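You operate a simulated robot arm through the tools that you are given. There is no shell and no other tool. Be economical: measure what you need, move in short steps, check, and stop when the job is done.

Carry out the task below with a simulated robot arm. There is one attempt and no reset: what you move stays moved.

TASK
Gauge sole plate 57 for wear and sort it by the result.
Fine: under the lid with the word at the pointer; slide the bridge back and shut the lid.

It is judged by the outcome, as a careful person would: the job done as asked, and still so three seconds after it is handed in. It fails if anything else is knocked over, pushed out of place, dropped, spilled or broken. A push-on lid holds only when it is set on centred and level and pressed home; a screw cap is set on level and turned clockwise until tight.

THE ROBOT
A 6-joint arm with a two-finger parallel gripper, fixed in place. Base frame: the origin is at the foot of the arm, x ahead of it, y to its left, z up; the work surface is at about z = 0.84. Units: m, degrees, N and s.
With the tool pointing down near the work surface it reaches from about 0.26 to 0.68 m from the base axis. Its first joint turns from -66.0 to 66.0 degrees. Payload 2.9 kg.
The tool frame sits at the grasp point between the pads (the TCP): z along the fingers, y along the line on which they close. The tips reach 0.03 m beyond it. The gripper opens to 0.11 m. The fingers are 0.02 m wide and 0.01 m thick; the gripper's body (0.048 by 0.112 m) begins 0.055 m behind the TCP.
Orientation is told as [roll, pitch, yaw] about the base's x, y, z axes, in that order, counted from this pose: with the fingers straight down and closing along the base's y, the tool's x points along the base's -x, its y along +y and its z along -z.

THE INTERFACE
- The arm moves only by the tool drive_tool. Its argument "plan" is a list that holds one entry, the list of rows, each a list of 7 numbers: the shift along the tool's x, y, z in m, then the turn, a rotation vector about the tool's x, y, z in degrees, then the opening, from 0 (shut) to 1 (fully open). In form: [[[dx, dy, dz, ax, ay, az, claw], ...]]. A call has 1 to 20 rows; each row is the pose to reach, as a shift and turn from the pose commanded when the call began, along the tool's axes at that moment. Each row takes 0.2 s and may step no farther than 0.05 m and 8.6 degrees from the row before; otherwise, or with a gripper value out of range, the whole call is refused. A pose out of reach is approached as far as the arm can. The call stops where the force on the tool passes 40 N (or 10 N more than at its start, if that is more) or the arm is blocked; 0.2 s more then pass. The fingers move at their own pace (about 0.108 m/s each) and stop on an object; they squeeze with about 35 N. The grip force told is the motor's: it shows also when the fingers shut on nothing. Time passes only in rows, and 0.2 s behind the last, so rows that repeat a pose let the fingers close. The reply holds the time, the measured pose of the TCP, the force on the tool along the base axes, the opening and the grip force, in the units named above and with some noise, with the torque about the TCP (base axes, N m) and any sound that the robot's microphone picked up.
- Cameras (640 x 400 px; columns grow to the right, rows downward): "scene" is fixed at [0.0737, 0.4319, 1.4148]; the picture's right is [-0.80, -0.60, 0.00], its down [-0.28, 0.37, -0.89] and it looks along [0.53, -0.71, -0.46] (base axes); focal length 328 px, centre (320, 200). "wrist" rides on the gripper at [0.072, 0.017, -0.103] in the tool frame; the picture's right is [-0.23, 0.97, 0.00], its down [-0.76, -0.18, -0.62] and it looks along [-0.61, -0.14, 0.78] (tool axes); focal length 222 px, centre (320, 200). There is no depth. A picture from a camera that has moved, and an enlarged one, comes with that camera's place and axes in the base frame and with its lens. The place of the scene camera against the robot may be out by one fixed shift of up to 0.025 m in any direction.
- capture(camera): a new picture of that camera. It takes no simulated time.
- enlarge(camera, box): a new picture of the part [left, top, right, bottom] of that camera's present view, enlarged. It takes no simulated time.
- finish_job(): hands the job in; it is judged then, once.

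Go step by step. Nothing tells you positions but the pictures and the camera data: compare them with the known pose of the tool, close in by small moves and look again before you grip or let go. The budget is 120 turns and 84 pictures, counting those below and the enlarged ones. Unless the task says otherwise, let go and move clear before handing in, and close with one line.

The tools are called after "Request:" by a JSON object that holds its "fn" and its "kwargs". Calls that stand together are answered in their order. drive_tool: Moves the arm, as the interface text tells. Its arguments: {"type":"object","properties":{"plan":{"type":"array","items":{"type":"array","items":{"type":"array","items":{"type":"number"}}}}},"required":["plan"]} The other tools are called the same way: capture (camera) takes a picture; enlarge (camera, box) takes an enlarged picture of a part of a camera's view; finish_job () hands the job in.

At the start:

```text
time_s: 0.0
eef_pos: [0.4538, 0.0353, 1.1866]
tool_rot: [0.0, 0.0, 0.0]
contact_force: [-0.2, 0.6, 0.2]
wrist_torque: [0.01, 0.04, -0.02]
finger_gap: 0.1101
gripper_force: 0.1
```

scene: 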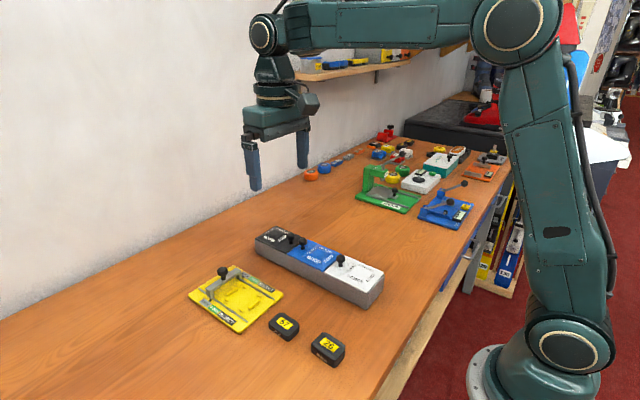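
wrist: 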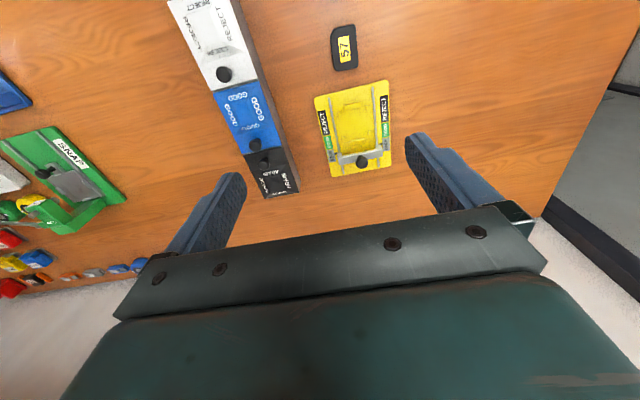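

I see a yellow gauge with a sliding bridge, a three-bin box (black, blue, white lids) and two sole plates, 57 and 26. I'll look closer first.

Request:
{"fn": "enlarge", "kwargs": {"camera": "scene", "box": [180, 220, 390, 370]}}

Request:
{"fn": "enlarge", "kwargs": {"camera": "wrist", "box": [290, 10, 420, 190]}}

Request:
{"fn": "enlarge", "kwargs": {"camera": "wrist", "box": [160, 0, 310, 200]}}

```text
2.67 times, centred on (285, 295) of scene
camera zoom: at [0.0737, 0.4319, 1.4148], right [-0.8, -0.6, 0.0], down [-0.28, 0.37, -0.89], along [0.53, -0.71, -0.46], focal length 875 px, centre (413, -53)
```

zoom: 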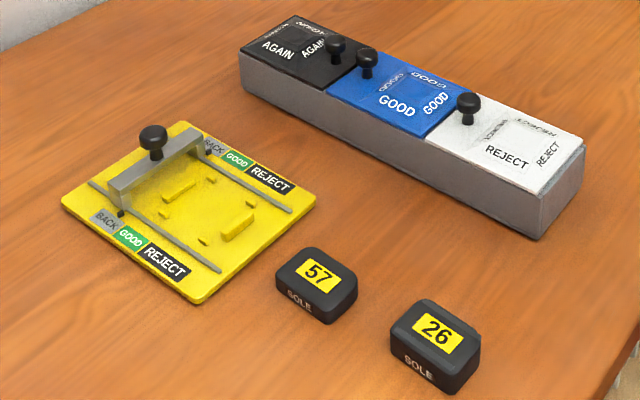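

```text
2.22 times, centred on (355, 100) of wrist
camera zoom: at [0.3807, 0.0524, 1.2906], right [0.23, 0.97, 0.0], down [0.76, -0.18, 0.62], along [0.61, -0.14, -0.78], focal length 494 px, centre (242, 422)
```

zoom: 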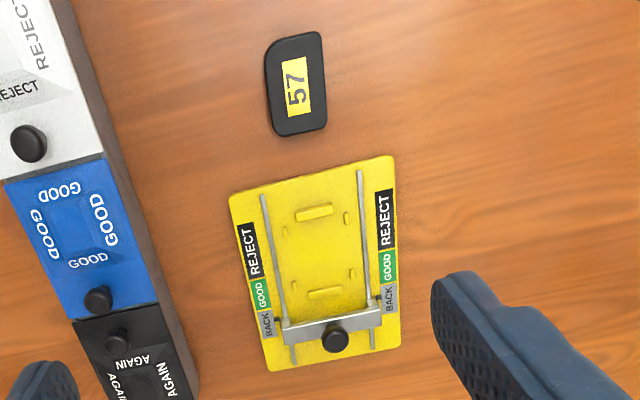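

```text
2.00 times, centred on (235, 100) of wrist
camera zoom: at [0.3807, 0.0524, 1.2906], right [0.23, 0.97, 0.0], down [0.76, -0.18, 0.62], along [0.61, -0.14, -0.78], focal length 444 px, centre (490, 400)
```

zoom: 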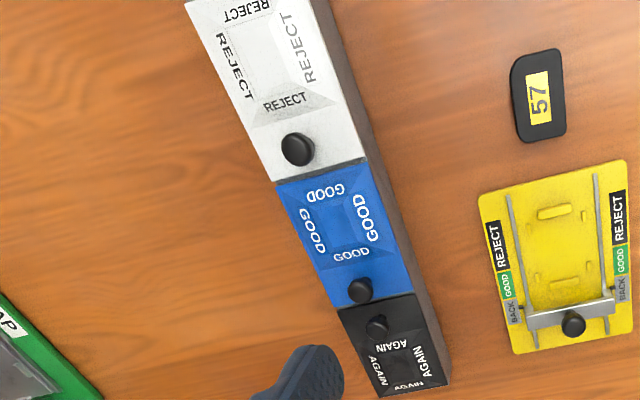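

The wrist view puts sole 57 near (0.42, 0.08), the gauge near (0.57, 0.08) and the bin row near y = -0.1. I'll move closer to see the details.

Request:
{"fn": "drive_tool", "kwargs": {"plan": [[[0.024, 0.009, 0.034, 0, 0, 0, 1], [0.047, 0.018, 0.068, 0, 0, 0, 1], [0.07, 0.026, 0.102, 0, 0, 0, 1], [0.094, 0.035, 0.137, 0, 0, 0, 1], [0.094, 0.035, 0.137, 0, 0, 0, 1]]]}}

Request:
{"fn": "capture", "kwargs": {"camera": "wrist"}}

Request:
{"fn": "enlarge", "kwargs": {"camera": "wrist", "box": [260, 60, 420, 180]}}

```text
time_s: 1.2
eef_pos: [0.3587, 0.0685, 1.0473]
tool_rot: [-0.1, 0.1, -0.1]
contact_force: [-0.6, -0.1, -0.1]
wrist_torque: [0.02, -0.02, 0.03]
finger_gap: 0.11
gripper_force: 0.0
```

```text
78 pictures are left
camera wrist: at [0.288, 0.0869, 1.1511], right [0.23, 0.97, 0.0], down [0.76, -0.18, 0.62], along [0.61, -0.14, -0.78], focal length 222 px, centre (320, 200)
```

wrist: 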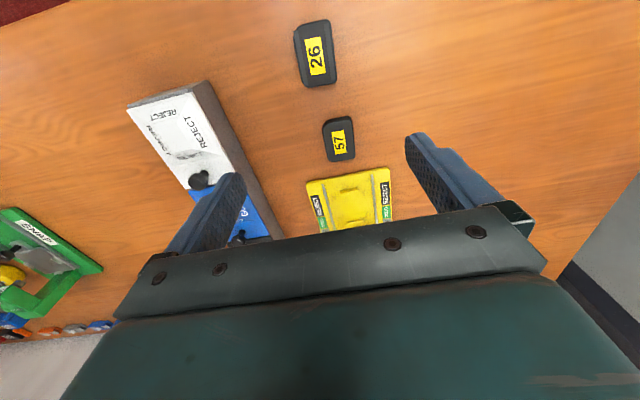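

```text
3.33 times, centred on (340, 120) of wrist
camera zoom: at [0.288, 0.0869, 1.1511], right [0.23, 0.97, 0.0], down [0.76, -0.18, 0.62], along [0.61, -0.14, -0.78], focal length 740 px, centre (253, 467)
```

zoom: 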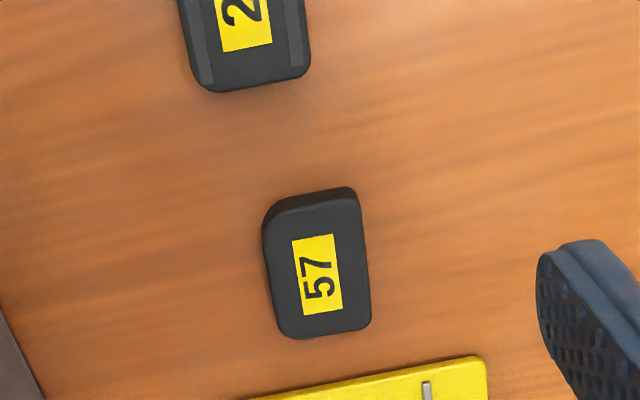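

The hand hides forward views, but the zoomed scene camera is sharp, so I'll use that for the gauge and the lids.

Request:
{"fn": "enlarge", "kwargs": {"camera": "scene", "box": [184, 258, 304, 338]}}

Request:
{"fn": "enlarge", "kwargs": {"camera": "scene", "box": [250, 222, 390, 312]}}

Request:
{"fn": "enlarge", "kwargs": {"camera": "scene", "box": [260, 300, 360, 375]}}

```text
5.00 times, centred on (244, 298) of scene
camera zoom: at [0.0737, 0.4319, 1.4148], right [-0.8, -0.6, 0.0], down [-0.28, 0.37, -0.89], along [0.53, -0.71, -0.46], focal length 1641 px, centre (700, -290)
```

zoom: 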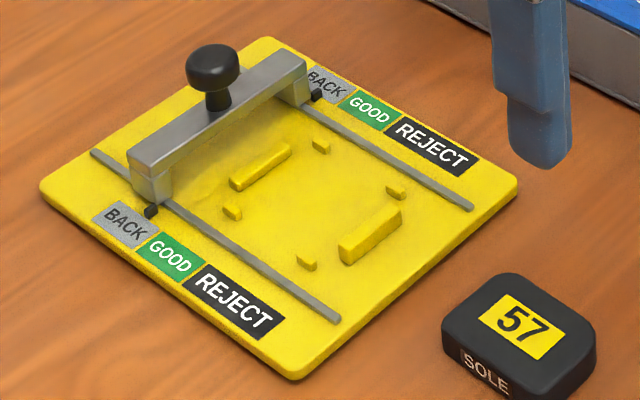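

```text
4.44 times, centred on (320, 267) of scene
camera zoom: at [0.0737, 0.4319, 1.4148], right [-0.8, -0.6, 0.0], down [-0.28, 0.37, -0.89], along [0.53, -0.71, -0.46], focal length 1458 px, centre (320, -98)
```

zoom: 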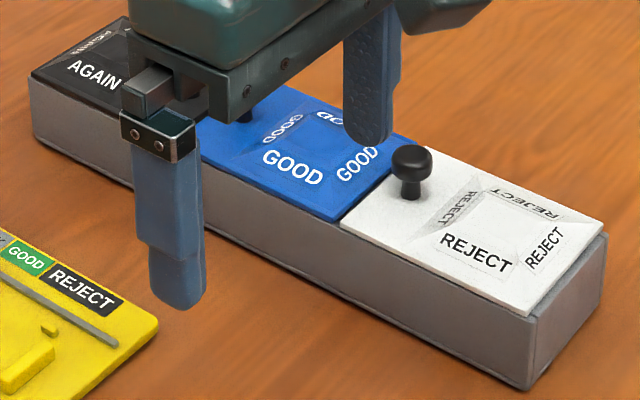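

```text
5.33 times, centred on (310, 338) of scene
camera zoom: at [0.0737, 0.4319, 1.4148], right [-0.8, -0.6, 0.0], down [-0.28, 0.37, -0.89], along [0.53, -0.71, -0.46], focal length 1750 px, centre (373, -533)
```

zoom: 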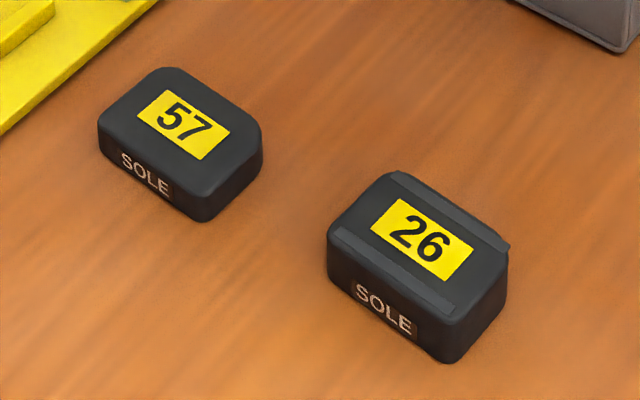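

Sole 57 is about 0.04 × 0.06 m, label up, at about (0.42, 0.084) with a slight yaw. The gauge looks like a go/no-go bridge that travels along -x. Next I move above the sole and look again.

Request:
{"fn": "drive_tool", "kwargs": {"plan": [[[-0.02, 0.005, 0.033, 0, 0, 0, 1], [-0.04, 0.01, 0.066, 0, 0, 0, 1], [-0.061, 0.0155, 0.097, 0, 0, 0, 1], [-0.061, 0.0155, 0.097, 0, 0, 0, 1]]]}}

Request:
{"fn": "capture", "kwargs": {"camera": "wrist"}}

Request:
{"fn": "capture", "kwargs": {"camera": "scene"}}

```text
time_s: 2.2
eef_pos: [0.4181, 0.0833, 0.953]
tool_rot: [0.1, 0.0, 0.0]
contact_force: [-1.0, -0.5, 0.1]
wrist_torque: [-0.02, -0.01, 0.02]
finger_gap: 0.11
gripper_force: 0.1
```

```text
73 pictures are left
camera wrist: at [0.3471, 0.1019, 1.0568], right [0.23, 0.97, 0.0], down [0.76, -0.18, 0.62], along [0.61, -0.14, -0.78], focal length 222 px, centre (320, 200)
```

wrist: 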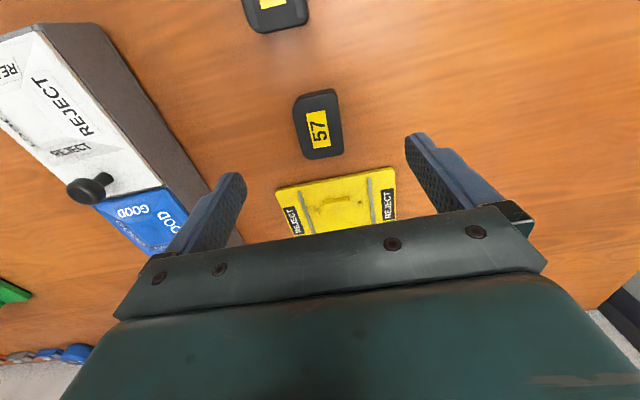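

```text
72 pictures are left
```

scene: 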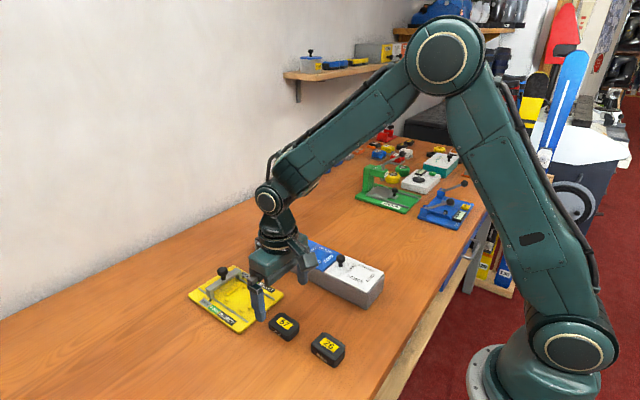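

Request:
{"fn": "enlarge", "kwargs": {"camera": "wrist", "box": [260, 70, 390, 170]}}

```text
4.00 times, centred on (325, 120) of wrist
camera zoom: at [0.3471, 0.1019, 1.0568], right [0.23, 0.97, 0.0], down [0.76, -0.18, 0.62], along [0.61, -0.14, -0.78], focal length 888 px, centre (300, 520)
```

zoom: 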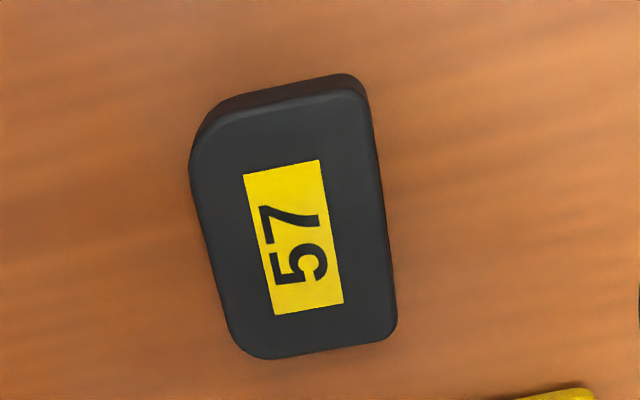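

The sole's centre is (0.421, 0.085) with a yaw of about -3°. I descend with the fingers either side of it, staying just above the table, and close.

Request:
{"fn": "drive_tool", "kwargs": {"plan": [[[-0.001, 0, 0.02, 0, 0, 3, 0.7], [-0.002, 0, 0.04, 0, 0, 3, 0.65], [-0.002, 0, 0.06, 0, 0, 3, 0.65], [-0.002, 0, 0.07, 0, 0, 3, 0.65], [-0.002, 0, 0.077, 0, 0, 3, 0.65], [-0.002, 0, 0.077, 0, 0, 3, 0.65]]]}}

Request:
{"fn": "enlarge", "kwargs": {"camera": "scene", "box": [230, 280, 330, 350]}}

```text
time_s: 3.6
eef_pos: [0.4207, 0.0859, 0.8763]
tool_rot: [0.0, 0.0, -3.0]
contact_force: [-0.5, -0.7, 0.7]
wrist_torque: [-0.02, 0.01, 0.0]
finger_gap: 0.0715
gripper_force: 0.1
```

```text
5.71 times, centred on (280, 315) of scene
camera zoom: at [0.0737, 0.4319, 1.4148], right [-0.8, -0.6, 0.0], down [-0.28, 0.37, -0.89], along [0.53, -0.71, -0.46], focal length 1875 px, centre (549, -457)
```

zoom: 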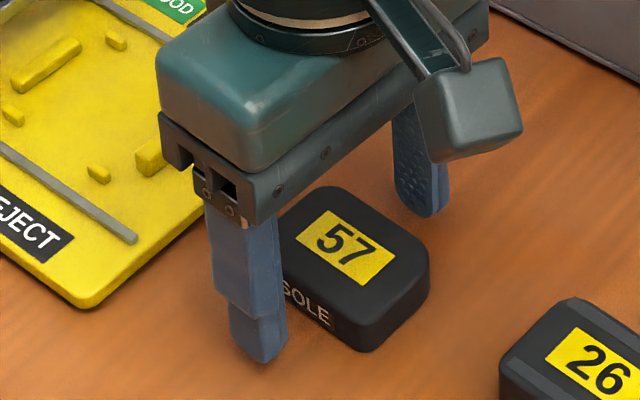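

The fingers straddle the sole. I close on it, then lift a little.

Request:
{"fn": "drive_tool", "kwargs": {"plan": [[[0, 0, 0, 0, 0, 0, 0.4], [0, 0, 0, 0, 0, 0, 0.2], [0, 0, 0, 0, 0, 0, 0.2], [0, 0, 0, 0, 0, 0, 0.2]]]}}

Request:
{"fn": "drive_tool", "kwargs": {"plan": [[[0, 0, -0.03, 0, 0, 0, 0.2], [0, 0, -0.06, 0, 0, 0, 0.2], [0, 0, -0.06, 0, 0, 0, 0.2]]]}}

Request:
{"fn": "enlarge", "kwargs": {"camera": "scene", "box": [180, 240, 330, 340]}}

Request:
{"fn": "capture", "kwargs": {"camera": "wrist"}}

```text
time_s: 4.6
eef_pos: [0.4212, 0.0843, 0.8764]
tool_rot: [0.0, -0.1, -3.1]
contact_force: [0.2, -0.7, -0.4]
wrist_torque: [-0.01, 0.0, -0.01]
finger_gap: 0.0412
gripper_force: 35.3
```

```text
time_s: 5.4
eef_pos: [0.4208, 0.0855, 0.935]
tool_rot: [0.0, 0.0, -2.9]
contact_force: [0.6, -0.7, -1.2]
wrist_torque: [0.02, 0.0, 0.01]
finger_gap: 0.0218
gripper_force: 0.1
```

```text
4.00 times, centred on (255, 290) of scene
camera zoom: at [0.0737, 0.4319, 1.4148], right [-0.8, -0.6, 0.0], down [-0.28, 0.37, -0.89], along [0.53, -0.71, -0.46], focal length 1312 px, centre (580, -160)
```

zoom: 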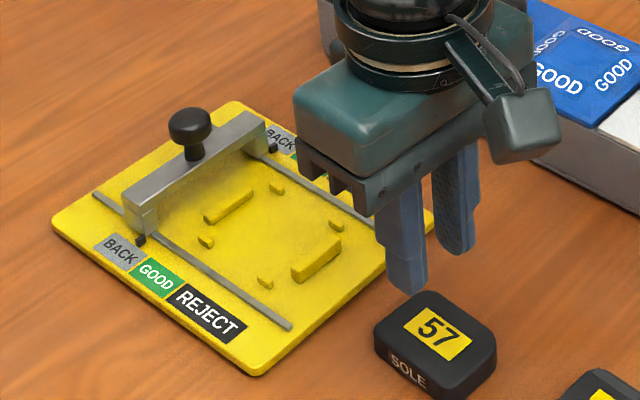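

```text
68 pictures are left
camera wrist: at [0.3493, 0.1059, 1.0395], right [0.28, 0.96, 0.0], down [0.75, -0.22, 0.62], along [0.6, -0.17, -0.78], focal length 222 px, centre (320, 200)
```

wrist: 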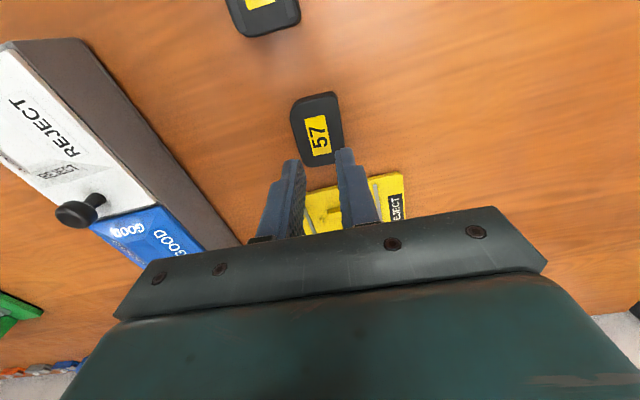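

The sole slipped out because the grip was too high on it. It stayed where it was, so I'll go about 4 mm lower and close fully.

Request:
{"fn": "drive_tool", "kwargs": {"plan": [[[0, 0, 0.0, 0, 0, 0, 0.65], [0, 0, 0.0, 0, 0, 0, 0.65], [0, 0, 0.03, 0, 0, 0, 0.65], [0, 0, 0.055, 0, 0, 0, 0.65], [0, 0, 0.061, 0, 0, 0, 0.65], [0, 0, 0.064, 0, 0, 0, 0.65]]]}}

Request:
{"fn": "drive_tool", "kwargs": {"plan": [[[0, 0, 0, 0, 0, 0, 0.4], [0, 0, 0, 0, 0, 0, 0.0], [0, 0, 0, 0, 0, 0, 0.0], [0, 0, 0, 0, 0, 0, 0.0]]]}}

Request:
{"fn": "enlarge", "kwargs": {"camera": "scene", "box": [240, 280, 330, 350]}}

```text
time_s: 6.8
eef_pos: [0.4215, 0.0872, 0.8731]
tool_rot: [0.0, 0.1, -3.0]
contact_force: [0.9, -0.1, -0.4]
wrist_torque: [0.01, -0.02, -0.02]
finger_gap: 0.0716
gripper_force: 0.1
```

```text
time_s: 7.8
eef_pos: [0.4211, 0.0858, 0.8708]
tool_rot: [0.0, 0.0, -3.0]
contact_force: [-0.7, 0.0, 1.0]
wrist_torque: [0.01, 0.04, -0.03]
finger_gap: 0.041
gripper_force: 35.2
```

```text
5.71 times, centred on (285, 315) of scene
camera zoom: at [0.0737, 0.4319, 1.4148], right [-0.8, -0.6, 0.0], down [-0.28, 0.37, -0.89], along [0.53, -0.71, -0.46], focal length 1875 px, centre (520, -457)
```

zoom: 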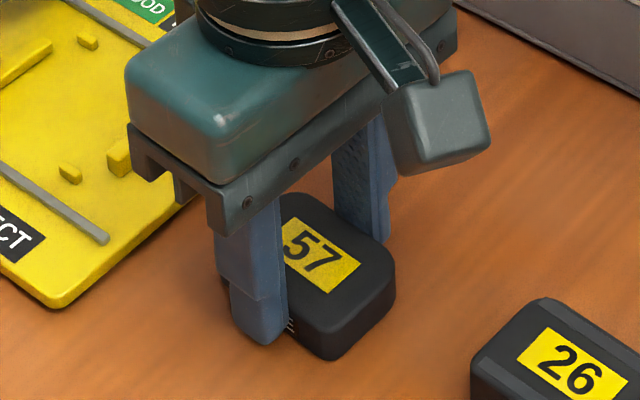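

Request:
{"fn": "drive_tool", "kwargs": {"plan": [[[0, 0, -0.005, 0, 0, 0, 0.0], [0, 0, -0.012, 0, 0, 0, 0.0], [0, 0, -0.025, 0, 0, 0, 0.0], [0, 0, -0.035, 0, 0, 0, 0.0]]]}}

Request:
{"fn": "enlarge", "kwargs": {"camera": "scene", "box": [240, 270, 330, 340]}}

```text
time_s: 8.8
eef_pos: [0.4221, 0.0872, 0.9072]
tool_rot: [0.0, 0.1, -3.0]
contact_force: [0.9, 0.2, -1.8]
wrist_torque: [0.01, 0.0, 0.04]
finger_gap: 0.0409
gripper_force: 35.3
```

```text
5.71 times, centred on (285, 305) of scene
camera zoom: at [0.0737, 0.4319, 1.4148], right [-0.8, -0.6, 0.0], down [-0.28, 0.37, -0.89], along [0.53, -0.71, -0.46], focal length 1875 px, centre (520, -400)
```

zoom: 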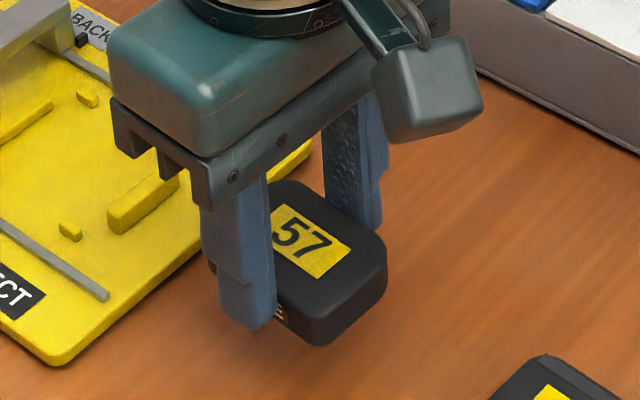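

The sole is held. I raise it, square the yaw to the gauge, and move toward the pocket for a closer look.

Request:
{"fn": "drive_tool", "kwargs": {"plan": [[[0, 0, -0.02, 0, 0, 0, 0.0], [-0.02, 0, -0.033, 0, 0, -1.5, 0.0], [-0.05, 0.001, -0.033, 0, 0, -3, 0.0], [-0.08, 0.001, -0.033, 0, 0, -3, 0.0], [-0.08, 0.001, -0.033, 0, 0, -3, 0.0]]]}}

Request:
{"fn": "capture", "kwargs": {"camera": "wrist"}}

Request:
{"fn": "enlarge", "kwargs": {"camera": "scene", "box": [180, 240, 300, 340]}}

```text
time_s: 10.0
eef_pos: [0.5021, 0.0821, 0.937]
tool_rot: [0.0, 0.0, 0.0]
contact_force: [0.3, -0.8, -0.1]
wrist_torque: [0.01, 0.0, 0.0]
finger_gap: 0.041
gripper_force: 34.8
```

```text
65 pictures are left
camera wrist: at [0.4297, 0.0999, 1.0422], right [0.23, 0.97, 0.0], down [0.76, -0.18, 0.62], along [0.61, -0.14, -0.78], focal length 222 px, centre (320, 200)
```

wrist: 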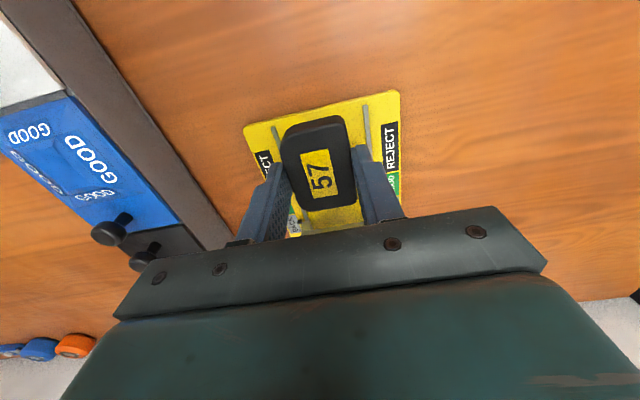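

```text
4.00 times, centred on (240, 290) of scene
camera zoom: at [0.0738, 0.4319, 1.4148], right [-0.8, -0.6, 0.0], down [-0.28, 0.37, -0.89], along [0.53, -0.71, -0.46], focal length 1312 px, centre (640, -160)
```

zoom: 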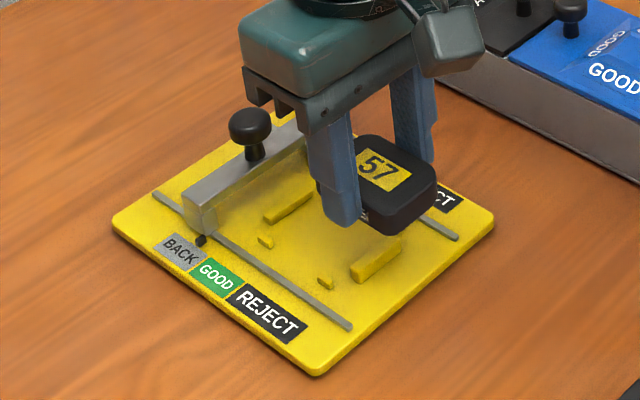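

The pocket centre works out to about (0.552, 0.084). I carry the sole over it, hover low, and check alignment in the scene view.

Request:
{"fn": "drive_tool", "kwargs": {"plan": [[[-0.026, 0.001, 0.0, 0, 0, 0, 0.0], [-0.052, 0.002, 0.0, 0, 0, 0, 0.0], [-0.052, 0.002, 0.02, 0, 0, 0, 0.0], [-0.052, 0.002, 0.034, 0, 0, 0, 0.0], [-0.052, 0.002, 0.034, 0, 0, 0, 0.0]]]}}

Request:
{"fn": "enlarge", "kwargs": {"camera": "wrist", "box": [220, 60, 420, 260]}}

Request:
{"fn": "enlarge", "kwargs": {"camera": "scene", "box": [180, 250, 300, 335]}}

```text
time_s: 11.2
eef_pos: [0.5554, 0.0842, 0.9038]
tool_rot: [0.0, 0.0, 0.1]
contact_force: [-0.4, 0.3, -0.6]
wrist_torque: [-0.03, 0.05, 0.01]
finger_gap: 0.0411
gripper_force: 34.6
```

```text
2.00 times, centred on (320, 160) of wrist
camera zoom: at [0.482, 0.1014, 1.0079], right [0.23, 0.97, 0.0], down [0.76, -0.18, 0.62], along [0.61, -0.14, -0.78], focal length 444 px, centre (320, 280)
```

zoom: 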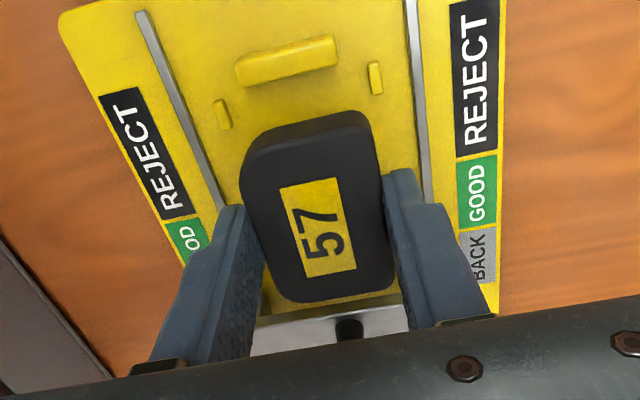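

```text
4.71 times, centred on (240, 292) of scene
camera zoom: at [0.0737, 0.4319, 1.4148], right [-0.8, -0.6, 0.0], down [-0.28, 0.37, -0.89], along [0.53, -0.71, -0.46], focal length 1544 px, centre (696, -235)
```

zoom: 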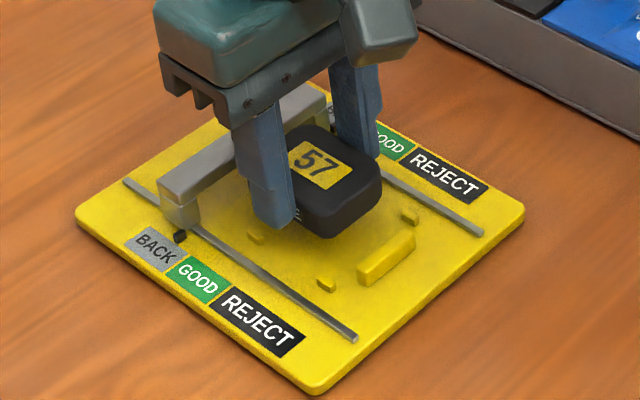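

The y alignment is good; x should shift about 3 mm back. I lower gently to just above the pocket floor.

Request:
{"fn": "drive_tool", "kwargs": {"plan": [[[0.003, 0, 0.0, 0, 0, 0, 0.0], [0.003, 0, 0.008, 0, 0, 0, 0.0], [0.003, 0, 0.014, 0, 0, 0, 0.0], [0.003, 0, 0.017, 0, 0, 0, 0.0], [0.003, 0, 0.017, 0, 0, 0, 0.0]]]}}

Request:
{"fn": "enlarge", "kwargs": {"camera": "wrist", "box": [220, 60, 420, 260]}}

Request:
{"fn": "enlarge", "kwargs": {"camera": "scene", "box": [200, 260, 290, 325]}}

```text
time_s: 12.4
eef_pos: [0.5518, 0.0851, 0.8878]
tool_rot: [0.0, 0.0, 0.0]
contact_force: [-0.4, 0.5, -2.5]
wrist_torque: [0.02, 0.02, -0.03]
finger_gap: 0.0407
gripper_force: 34.9
```

```text
2.00 times, centred on (320, 160) of wrist
camera zoom: at [0.4784, 0.1028, 0.9913], right [0.23, 0.97, 0.0], down [0.76, -0.18, 0.62], along [0.61, -0.14, -0.78], focal length 444 px, centre (320, 280)
```

zoom: 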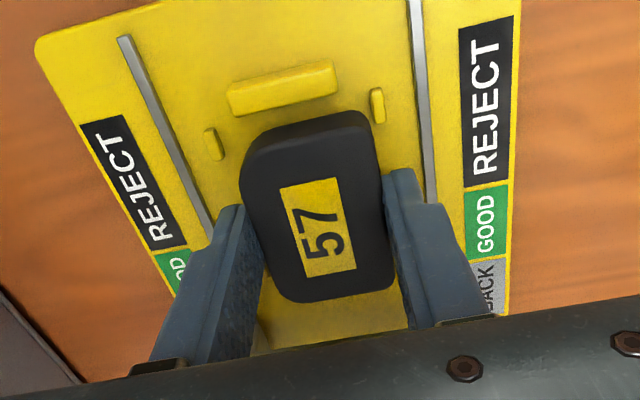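

```text
6.15 times, centred on (245, 292) of scene
camera zoom: at [0.0737, 0.4319, 1.4148], right [-0.8, -0.6, 0.0], down [-0.28, 0.37, -0.89], along [0.53, -0.71, -0.46], focal length 2019 px, centre (782, -369)
```

zoom: 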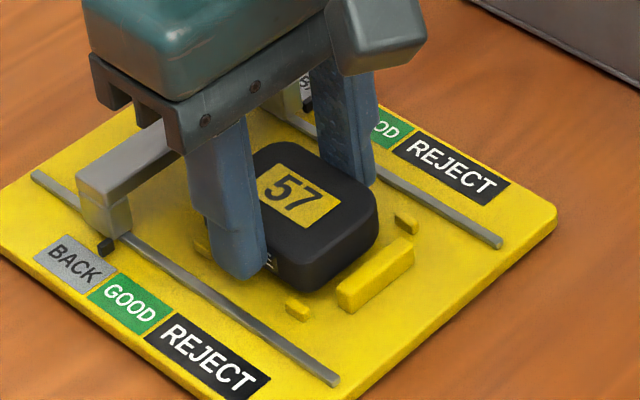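

Request:
{"fn": "drive_tool", "kwargs": {"plan": [[[0, 0, 0.003, 0, 0, 0, 0.0], [0, 0, 0.005, 0, 0, 0, 0.0], [0, 0, 0.005, 0, 0, 0, 0.0]]]}}

Request:
{"fn": "enlarge", "kwargs": {"camera": "scene", "box": [200, 260, 290, 325]}}

```text
time_s: 13.2
eef_pos: [0.5506, 0.0842, 0.8831]
tool_rot: [0.0, 0.1, -0.1]
contact_force: [-0.5, 0.7, 0.3]
wrist_torque: [-0.01, 0.02, 0.01]
finger_gap: 0.041
gripper_force: 35.5
```

```text
6.15 times, centred on (245, 292) of scene
camera zoom: at [0.0737, 0.4319, 1.4148], right [-0.8, -0.6, 0.0], down [-0.28, 0.37, -0.89], along [0.53, -0.71, -0.46], focal length 2019 px, centre (782, -369)
```

zoom: 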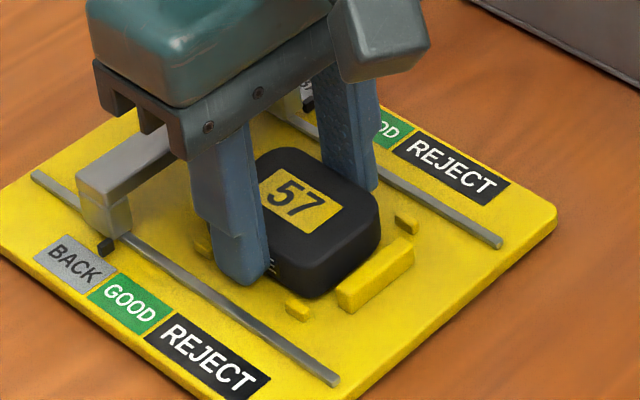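

Request:
{"fn": "drive_tool", "kwargs": {"plan": [[[0, 0, 0.0015, 0, 0, 0, 0.0], [0, 0, 0.0025, 0, 0, 0, 0.0], [0, 0, 0.0025, 0, 0, 0, 0.0]]]}}

Request:
{"fn": "enlarge", "kwargs": {"camera": "scene", "box": [210, 270, 280, 320]}}

```text
time_s: 14.0
eef_pos: [0.5503, 0.0837, 0.8822]
tool_rot: [0.1, 0.0, -0.1]
contact_force: [-9.6, -2.1, 12.5]
wrist_torque: [-0.03, 0.23, 0.0]
finger_gap: 0.0407
gripper_force: 34.9
```

```text
8.00 times, centred on (245, 295) of scene
camera zoom: at [0.0732, 0.4318, 1.4148], right [-0.8, -0.6, 0.0], down [-0.28, 0.37, -0.89], along [0.53, -0.71, -0.46], focal length 2625 px, centre (920, -560)
```

zoom: 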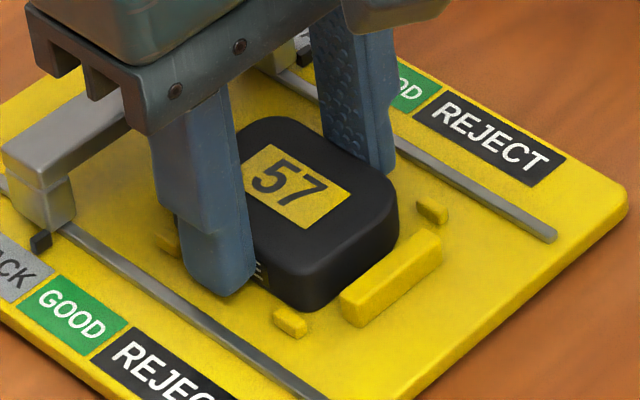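

The contact pushes toward -x, so the far pip is touching. I lift slightly, shift 3 mm in -x, and lower again.

Request:
{"fn": "drive_tool", "kwargs": {"plan": [[[0, 0, -0.003, 0, 0, 0, 0.0], [0.003, 0, -0.003, 0, 0, 0, 0.0], [0.003, 0, 0.0, 0, 0, 0, 0.0], [0.003, 0, 0.001, 0, 0, 0, 0.0], [0.003, 0, 0.001, 0, 0, 0, 0.0]]]}}

Request:
{"fn": "enlarge", "kwargs": {"camera": "scene", "box": [210, 270, 280, 320]}}

```text
time_s: 15.2
eef_pos: [0.5486, 0.083, 0.8827]
tool_rot: [0.0, -0.2, -0.2]
contact_force: [-0.1, -2.3, 14.0]
wrist_torque: [-0.13, 0.38, 0.04]
finger_gap: 0.0412
gripper_force: 34.5
```

```text
8.00 times, centred on (245, 295) of scene
camera zoom: at [0.0735, 0.4318, 1.4148], right [-0.8, -0.6, 0.0], down [-0.28, 0.37, -0.89], along [0.53, -0.71, -0.46], focal length 2625 px, centre (920, -560)
```

zoom: 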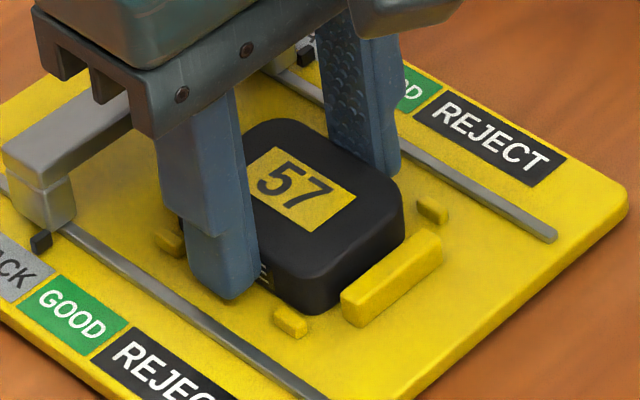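

Now the -x end is resting on the near pip, so the pocket is a close fit. I go back about 1.5 mm to the middle and lower again.

Request:
{"fn": "drive_tool", "kwargs": {"plan": [[[0, 0, -0.003, 0, 0, 0, 0.0], [-0.0015, -0.0005, -0.003, 0, 0, 0, 0.0], [-0.0015, -0.0005, 0.0, 0, 0, 0, 0.0], [-0.0015, -0.0005, 0.001, 0, 0, 0, 0.0], [-0.0015, -0.0005, 0.001, 0, 0, 0, 0.0]]]}}

Request:
{"fn": "enlarge", "kwargs": {"camera": "wrist", "box": [220, 60, 420, 260]}}

```text
time_s: 16.4
eef_pos: [0.5494, 0.084, 0.881]
tool_rot: [0.0, -0.1, 0.0]
contact_force: [-16.6, -0.6, 35.2]
wrist_torque: [-0.01, 0.59, -0.01]
finger_gap: 0.0409
gripper_force: 34.4
```

```text
2.00 times, centred on (320, 160) of wrist
camera zoom: at [0.4767, 0.1009, 0.9851], right [0.23, 0.97, 0.0], down [0.76, -0.18, 0.62], along [0.61, -0.14, -0.78], focal length 444 px, centre (320, 280)
```

zoom: 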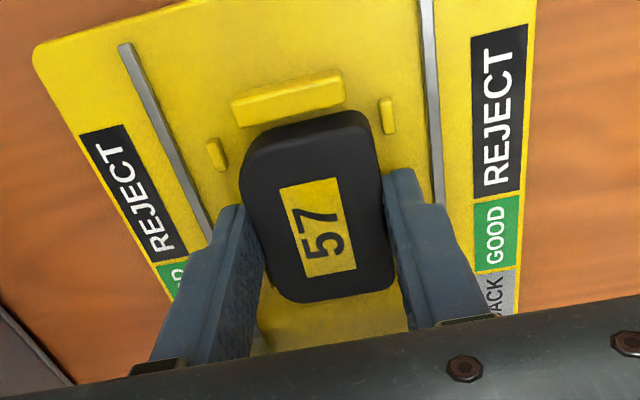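

The force is now centred, with the sole apparently on the floor of the pocket. I release with a small opening and check that it sits flat.

Request:
{"fn": "drive_tool", "kwargs": {"plan": [[[0, 0, -0.001, 0, 0, 0, 0.0], [0, 0, -0.001, 0, 0, 0, 0.42], [0, 0, -0.001, 0, 0, 0, 0.46], [0, 0, -0.001, 0, 0, 0, 0.46]]]}}

Request:
{"fn": "enlarge", "kwargs": {"camera": "scene", "box": [210, 270, 280, 320]}}

```text
time_s: 17.4
eef_pos: [0.5492, 0.0819, 0.8791]
tool_rot: [0.0, -0.1, -0.1]
contact_force: [2.5, 0.8, 5.3]
wrist_torque: [0.15, -0.05, -0.05]
finger_gap: 0.0508
gripper_force: 0.2
```

```text
8.00 times, centred on (245, 295) of scene
camera zoom: at [0.0737, 0.4318, 1.4148], right [-0.8, -0.6, 0.0], down [-0.28, 0.37, -0.89], along [0.53, -0.71, -0.46], focal length 2625 px, centre (920, -560)
```

zoom: 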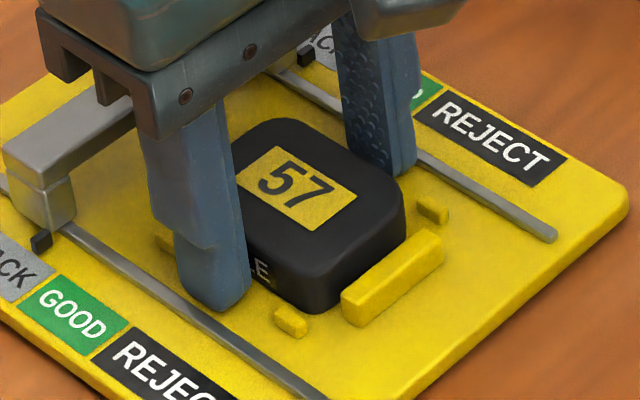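

Released. I lift straight up and inspect the seating.

Request:
{"fn": "drive_tool", "kwargs": {"plan": [[[0, 0, -0.01, 0, 0, 0, 0.46], [0, 0, -0.03, 0, 0, 0, 0.46], [0, 0, -0.07, 0, 0, 0, 0.46], [0, 0, -0.1, 0, 0, 0, 0.46], [0, 0, -0.1, 0, 0, 0, 0.46]]]}}

Request:
{"fn": "enlarge", "kwargs": {"camera": "scene", "box": [190, 255, 290, 325]}}

Request:
{"fn": "capture", "kwargs": {"camera": "wrist"}}

```text
time_s: 18.6
eef_pos: [0.548, 0.082, 0.9821]
tool_rot: [0.0, 0.0, 0.1]
contact_force: [0.1, -0.1, 0.3]
wrist_torque: [0.02, 0.0, 0.03]
finger_gap: 0.0503
gripper_force: 0.1
```

```text
5.71 times, centred on (240, 290) of scene
camera zoom: at [0.0737, 0.4319, 1.4148], right [-0.8, -0.6, 0.0], down [-0.28, 0.37, -0.89], along [0.53, -0.71, -0.46], focal length 1875 px, centre (777, -314)
```

zoom: 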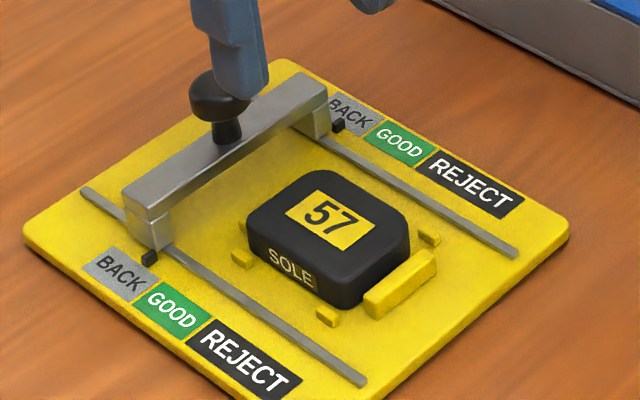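

```text
53 pictures are left
camera wrist: at [0.4759, 0.1, 1.0858], right [0.23, 0.97, 0.0], down [0.76, -0.18, 0.62], along [0.61, -0.14, -0.78], focal length 222 px, centre (320, 200)
```

wrist: 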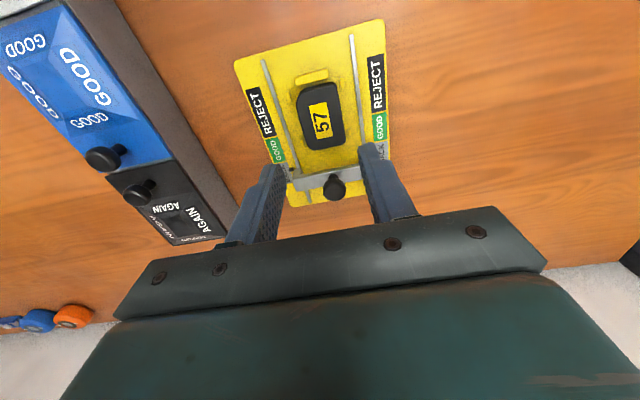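

Request:
{"fn": "enlarge", "kwargs": {"camera": "wrist", "box": [250, 40, 400, 210]}}

Request:
{"fn": "enlarge", "kwargs": {"camera": "scene", "box": [220, 275, 280, 318]}}

```text
2.35 times, centred on (325, 125) of wrist
camera zoom: at [0.4759, 0.1, 1.0858], right [0.23, 0.97, 0.0], down [0.76, -0.18, 0.62], along [0.61, -0.14, -0.78], focal length 523 px, centre (308, 376)
```

zoom: 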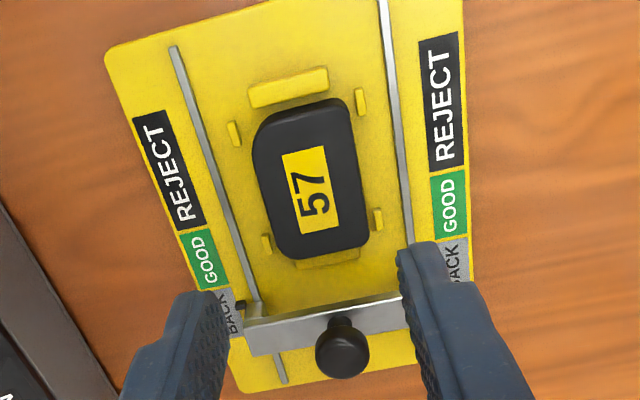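

```text
9.30 times, centred on (250, 296) of scene
camera zoom: at [0.0737, 0.4319, 1.4148], right [-0.8, -0.6, 0.0], down [-0.28, 0.37, -0.89], along [0.53, -0.71, -0.46], focal length 3052 px, centre (971, -698)
```

zoom: 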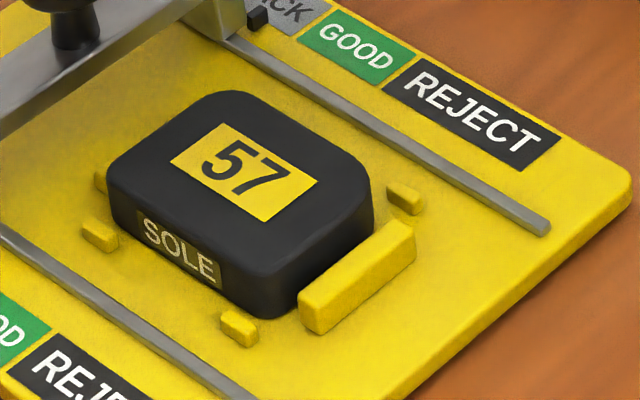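

The sole sits flat between the pips. The knob triangulates to (0.616, 0.084, 0.891), so I'll push the bridge gently with closed fingers from the +x side of the knob.

Request:
{"fn": "drive_tool", "kwargs": {"plan": [[[-0.03, 0.001, 0, 0, 0, 0, 0.2], [-0.065, 0.002, 0, 0, 0, 0, 0], [-0.099, 0.002, 0, 0, 0, 0, 0], [-0.099, 0.002, 0.03, 0, 0, 0, 0], [-0.099, 0.002, 0.055, 0, 0, 0, 0], [-0.099, 0.002, 0.07, 0, 0, 0, 0], [-0.099, 0.002, 0.07, 0, 0, 0, 0]]]}}

Request:
{"fn": "enlarge", "kwargs": {"camera": "scene", "box": [190, 245, 290, 315]}}

Request:
{"fn": "capture", "kwargs": {"camera": "wrist"}}

```text
time_s: 20.2
eef_pos: [0.6468, 0.0857, 0.9093]
tool_rot: [0.0, 0.0, 0.0]
contact_force: [0.5, -0.2, -0.4]
wrist_torque: [0.0, 0.01, -0.01]
finger_gap: 0.0
gripper_force: 34.8
```

```text
5.71 times, centred on (240, 280) of scene
camera zoom: at [0.0737, 0.4319, 1.4148], right [-0.8, -0.6, 0.0], down [-0.28, 0.37, -0.89], along [0.53, -0.71, -0.46], focal length 1875 px, centre (777, -257)
```

zoom: 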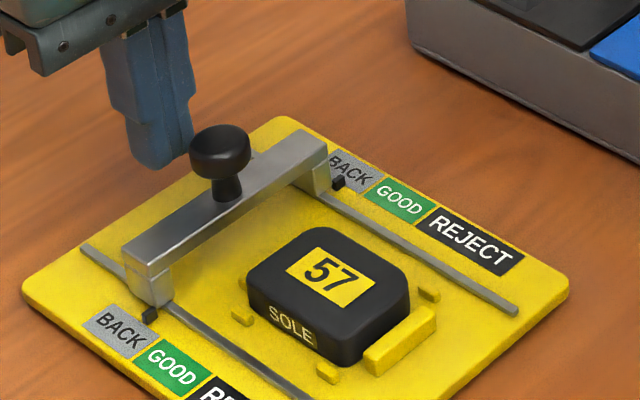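

```text
49 pictures are left
camera wrist: at [0.5748, 0.1033, 1.0137], right [0.23, 0.97, 0.0], down [0.76, -0.18, 0.62], along [0.61, -0.14, -0.78], focal length 222 px, centre (320, 200)
```

wrist: 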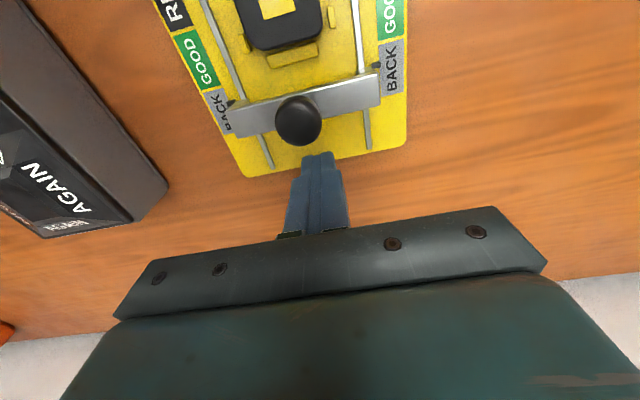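

The fingertips are behind the knob and in line with it. I push in -x in small steps.

Request:
{"fn": "drive_tool", "kwargs": {"plan": [[[0.006, -0.001, 0, 0, 0, 0, 0], [0.012, -0.0015, 0, 0, 0, 0, 0], [0.016, -0.0015, 0, 0, 0, 0, 0], [0.02, -0.0015, 0, 0, 0, 0, 0], [0.024, -0.0015, 0, 0, 0, 0, 0]]]}}

Request:
{"fn": "enlarge", "kwargs": {"camera": "scene", "box": [190, 245, 290, 325]}}

```text
time_s: 21.4
eef_pos: [0.6238, 0.083, 0.91]
tool_rot: [0.0, -0.1, 0.0]
contact_force: [0.4, 0.1, 0.7]
wrist_torque: [0.03, -0.02, 0.02]
finger_gap: 0.0
gripper_force: 35.0
```

```text
5.00 times, centred on (240, 285) of scene
camera zoom: at [0.0737, 0.4319, 1.4148], right [-0.8, -0.6, 0.0], down [-0.28, 0.37, -0.89], along [0.53, -0.71, -0.46], focal length 1641 px, centre (720, -225)
```

zoom: 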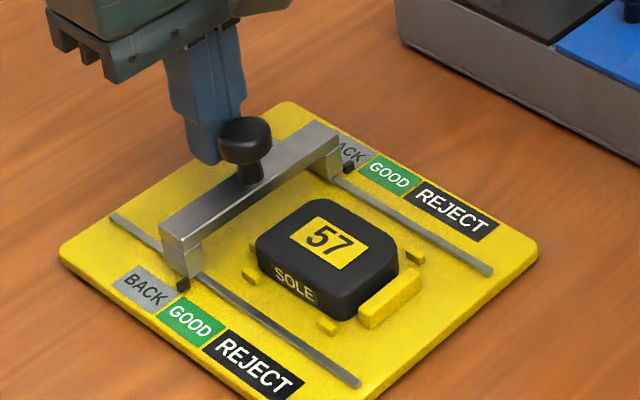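

The bridge slides easily. I keep pushing in short steps while watching the force.

Request:
{"fn": "drive_tool", "kwargs": {"plan": [[[0.004, 0, 0, 0, 0, 0, 0], [0.008, 0, 0, 0, 0, 0, 0], [0.012, 0, 0, 0, 0, 0, 0]]]}}

Request:
{"fn": "enlarge", "kwargs": {"camera": "scene", "box": [190, 245, 290, 325]}}

```text
time_s: 22.2
eef_pos: [0.6108, 0.0841, 0.9111]
tool_rot: [0.0, 0.0, 0.0]
contact_force: [0.4, -0.5, 0.9]
wrist_torque: [-0.03, 0.04, 0.02]
finger_gap: 0.0
gripper_force: 34.3
```

```text
5.00 times, centred on (240, 285) of scene
camera zoom: at [0.0737, 0.4319, 1.4148], right [-0.8, -0.6, 0.0], down [-0.28, 0.37, -0.89], along [0.53, -0.71, -0.46], focal length 1641 px, centre (720, -225)
```

zoom: 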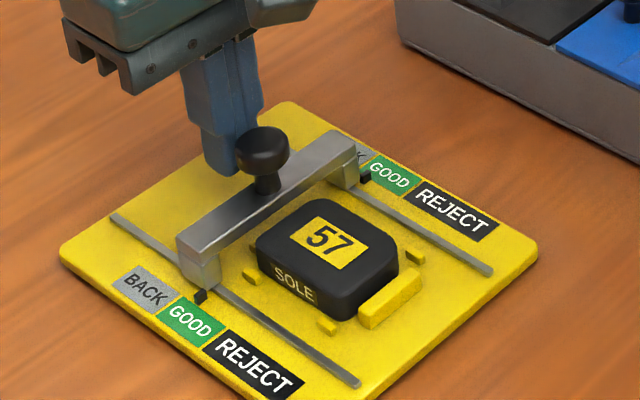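

Request:
{"fn": "drive_tool", "kwargs": {"plan": [[[0.003, 0, 0, 0, 0, 0, 0], [0.006, 0, 0, 0, 0, 0, 0], [0.008, 0, 0, 0, 0, 0, 0]]]}}

Request:
{"fn": "enlarge", "kwargs": {"camera": "scene", "box": [190, 245, 290, 325]}}

```text
time_s: 23.0
eef_pos: [0.6043, 0.0825, 0.9115]
tool_rot: [-0.1, 0.0, 0.0]
contact_force: [0.7, 0.4, 0.3]
wrist_torque: [0.02, -0.03, -0.02]
finger_gap: 0.0002
gripper_force: 34.5
```

```text
5.00 times, centred on (240, 285) of scene
camera zoom: at [0.0737, 0.4319, 1.4148], right [-0.8, -0.6, 0.0], down [-0.28, 0.37, -0.89], along [0.53, -0.71, -0.46], focal length 1641 px, centre (720, -225)
```

zoom: 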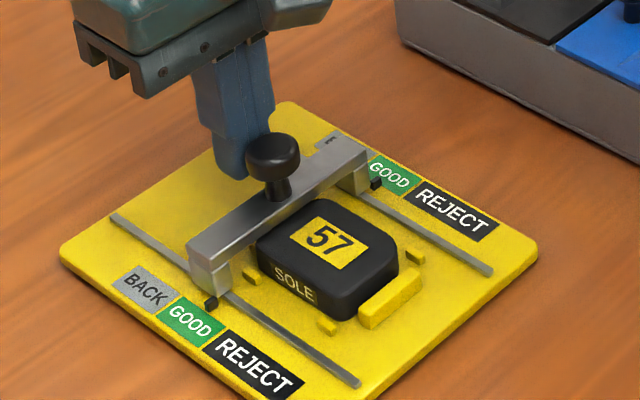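

Request:
{"fn": "drive_tool", "kwargs": {"plan": [[[0.002, 0, 0, 0, 0, 0, 0], [0.004, 0, 0, 0, 0, 0, 0], [0.006, 0, 0, 0, 0, 0, 0]]]}}

Request:
{"fn": "enlarge", "kwargs": {"camera": "scene", "box": [190, 245, 290, 325]}}

```text
time_s: 23.8
eef_pos: [0.5995, 0.0827, 0.9098]
tool_rot: [0.0, 0.1, 0.0]
contact_force: [0.2, -0.2, -0.6]
wrist_torque: [0.0, -0.03, 0.01]
finger_gap: 0.0
gripper_force: 34.8
```

```text
5.00 times, centred on (240, 285) of scene
camera zoom: at [0.0737, 0.4319, 1.4148], right [-0.8, -0.6, 0.0], down [-0.28, 0.37, -0.89], along [0.53, -0.71, -0.46], focal length 1641 px, centre (720, -225)
```

zoom: 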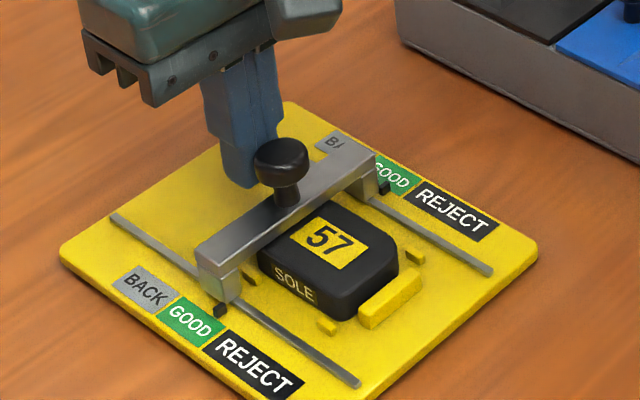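

Request:
{"fn": "drive_tool", "kwargs": {"plan": [[[0.002, 0, 0, 0, 0, 0, 0], [0.004, 0, 0, 0, 0, 0, 0], [0.006, 0, 0, 0, 0, 0, 0], [0.008, 0, 0, 0, 0, 0, 0]]]}}

Request:
{"fn": "enlarge", "kwargs": {"camera": "scene", "box": [190, 245, 290, 325]}}

```text
time_s: 24.8
eef_pos: [0.5911, 0.0831, 0.91]
tool_rot: [0.0, 0.1, -0.1]
contact_force: [1.1, 0.0, 0.2]
wrist_torque: [0.03, -0.02, -0.03]
finger_gap: 0.0
gripper_force: 34.6
```

```text
5.00 times, centred on (240, 285) of scene
camera zoom: at [0.0737, 0.4319, 1.4148], right [-0.8, -0.6, 0.0], down [-0.28, 0.37, -0.89], along [0.53, -0.71, -0.46], focal length 1641 px, centre (720, -225)
```

zoom: 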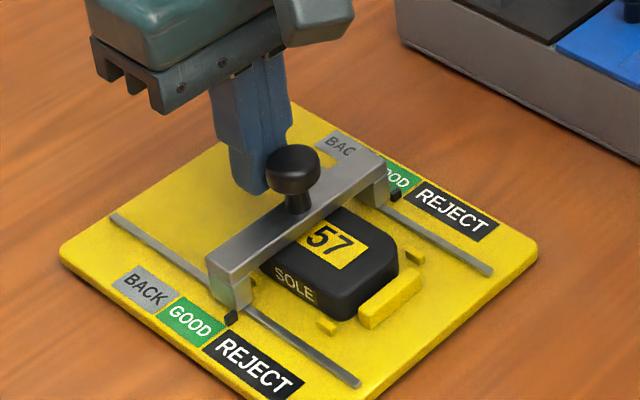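

The bridge is passing over the sole. I continue until it stops.

Request:
{"fn": "drive_tool", "kwargs": {"plan": [[[0.003, 0, 0, 0, 0, 0, 0], [0.006, 0, 0, 0, 0, 0, 0], [0.009, 0, 0, 0, 0, 0, 0], [0.012, 0, 0, 0, 0, 0, 0]]]}}

Request:
{"fn": "enlarge", "kwargs": {"camera": "scene", "box": [190, 245, 290, 325]}}

```text
time_s: 25.8
eef_pos: [0.5789, 0.0838, 0.9113]
tool_rot: [0.0, 0.1, 0.0]
contact_force: [0.8, 0.8, -0.3]
wrist_torque: [-0.03, -0.02, -0.03]
finger_gap: 0.0
gripper_force: 34.8
```

```text
5.00 times, centred on (240, 285) of scene
camera zoom: at [0.0737, 0.4319, 1.4148], right [-0.8, -0.6, 0.0], down [-0.28, 0.37, -0.89], along [0.53, -0.71, -0.46], focal length 1641 px, centre (720, -225)
```

zoom: 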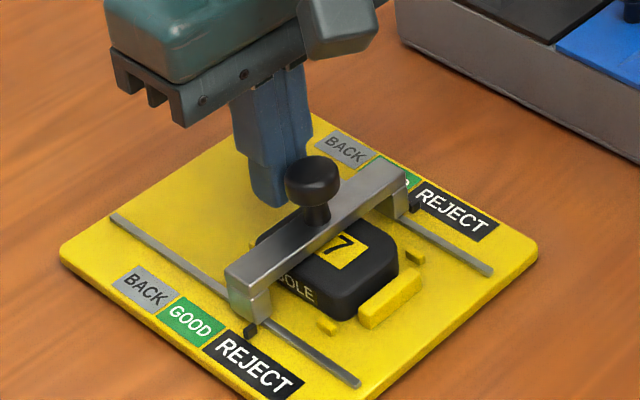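

Request:
{"fn": "drive_tool", "kwargs": {"plan": [[[0.003, 0, 0, 0, 0, 0, 0], [0.006, 0, 0, 0, 0, 0, 0], [0.009, 0, 0, 0, 0, 0, 0], [0.012, 0, 0, 0, 0, 0, 0], [0.015, 0, 0, 0, 0, 0, 0]]]}}

Request:
{"fn": "enlarge", "kwargs": {"camera": "scene", "box": [190, 245, 290, 325]}}

```text
time_s: 27.0
eef_pos: [0.5627, 0.0839, 0.9115]
tool_rot: [-0.1, 0.0, 0.0]
contact_force: [0.9, -0.1, -0.2]
wrist_torque: [0.01, -0.01, 0.03]
finger_gap: 0.0
gripper_force: 34.8
```

```text
5.00 times, centred on (240, 285) of scene
camera zoom: at [0.0737, 0.4319, 1.4148], right [-0.8, -0.6, 0.0], down [-0.28, 0.37, -0.89], along [0.53, -0.71, -0.46], focal length 1641 px, centre (720, -225)
```

zoom: 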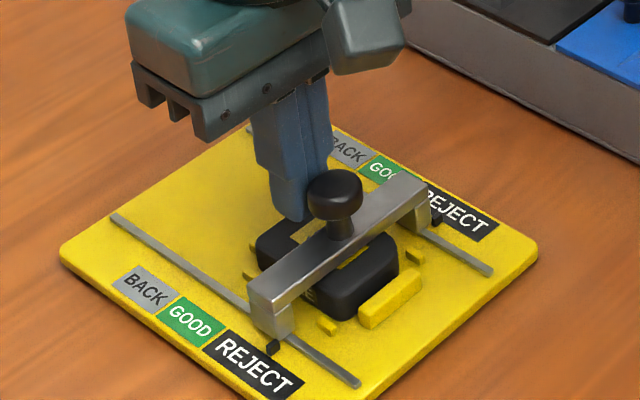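

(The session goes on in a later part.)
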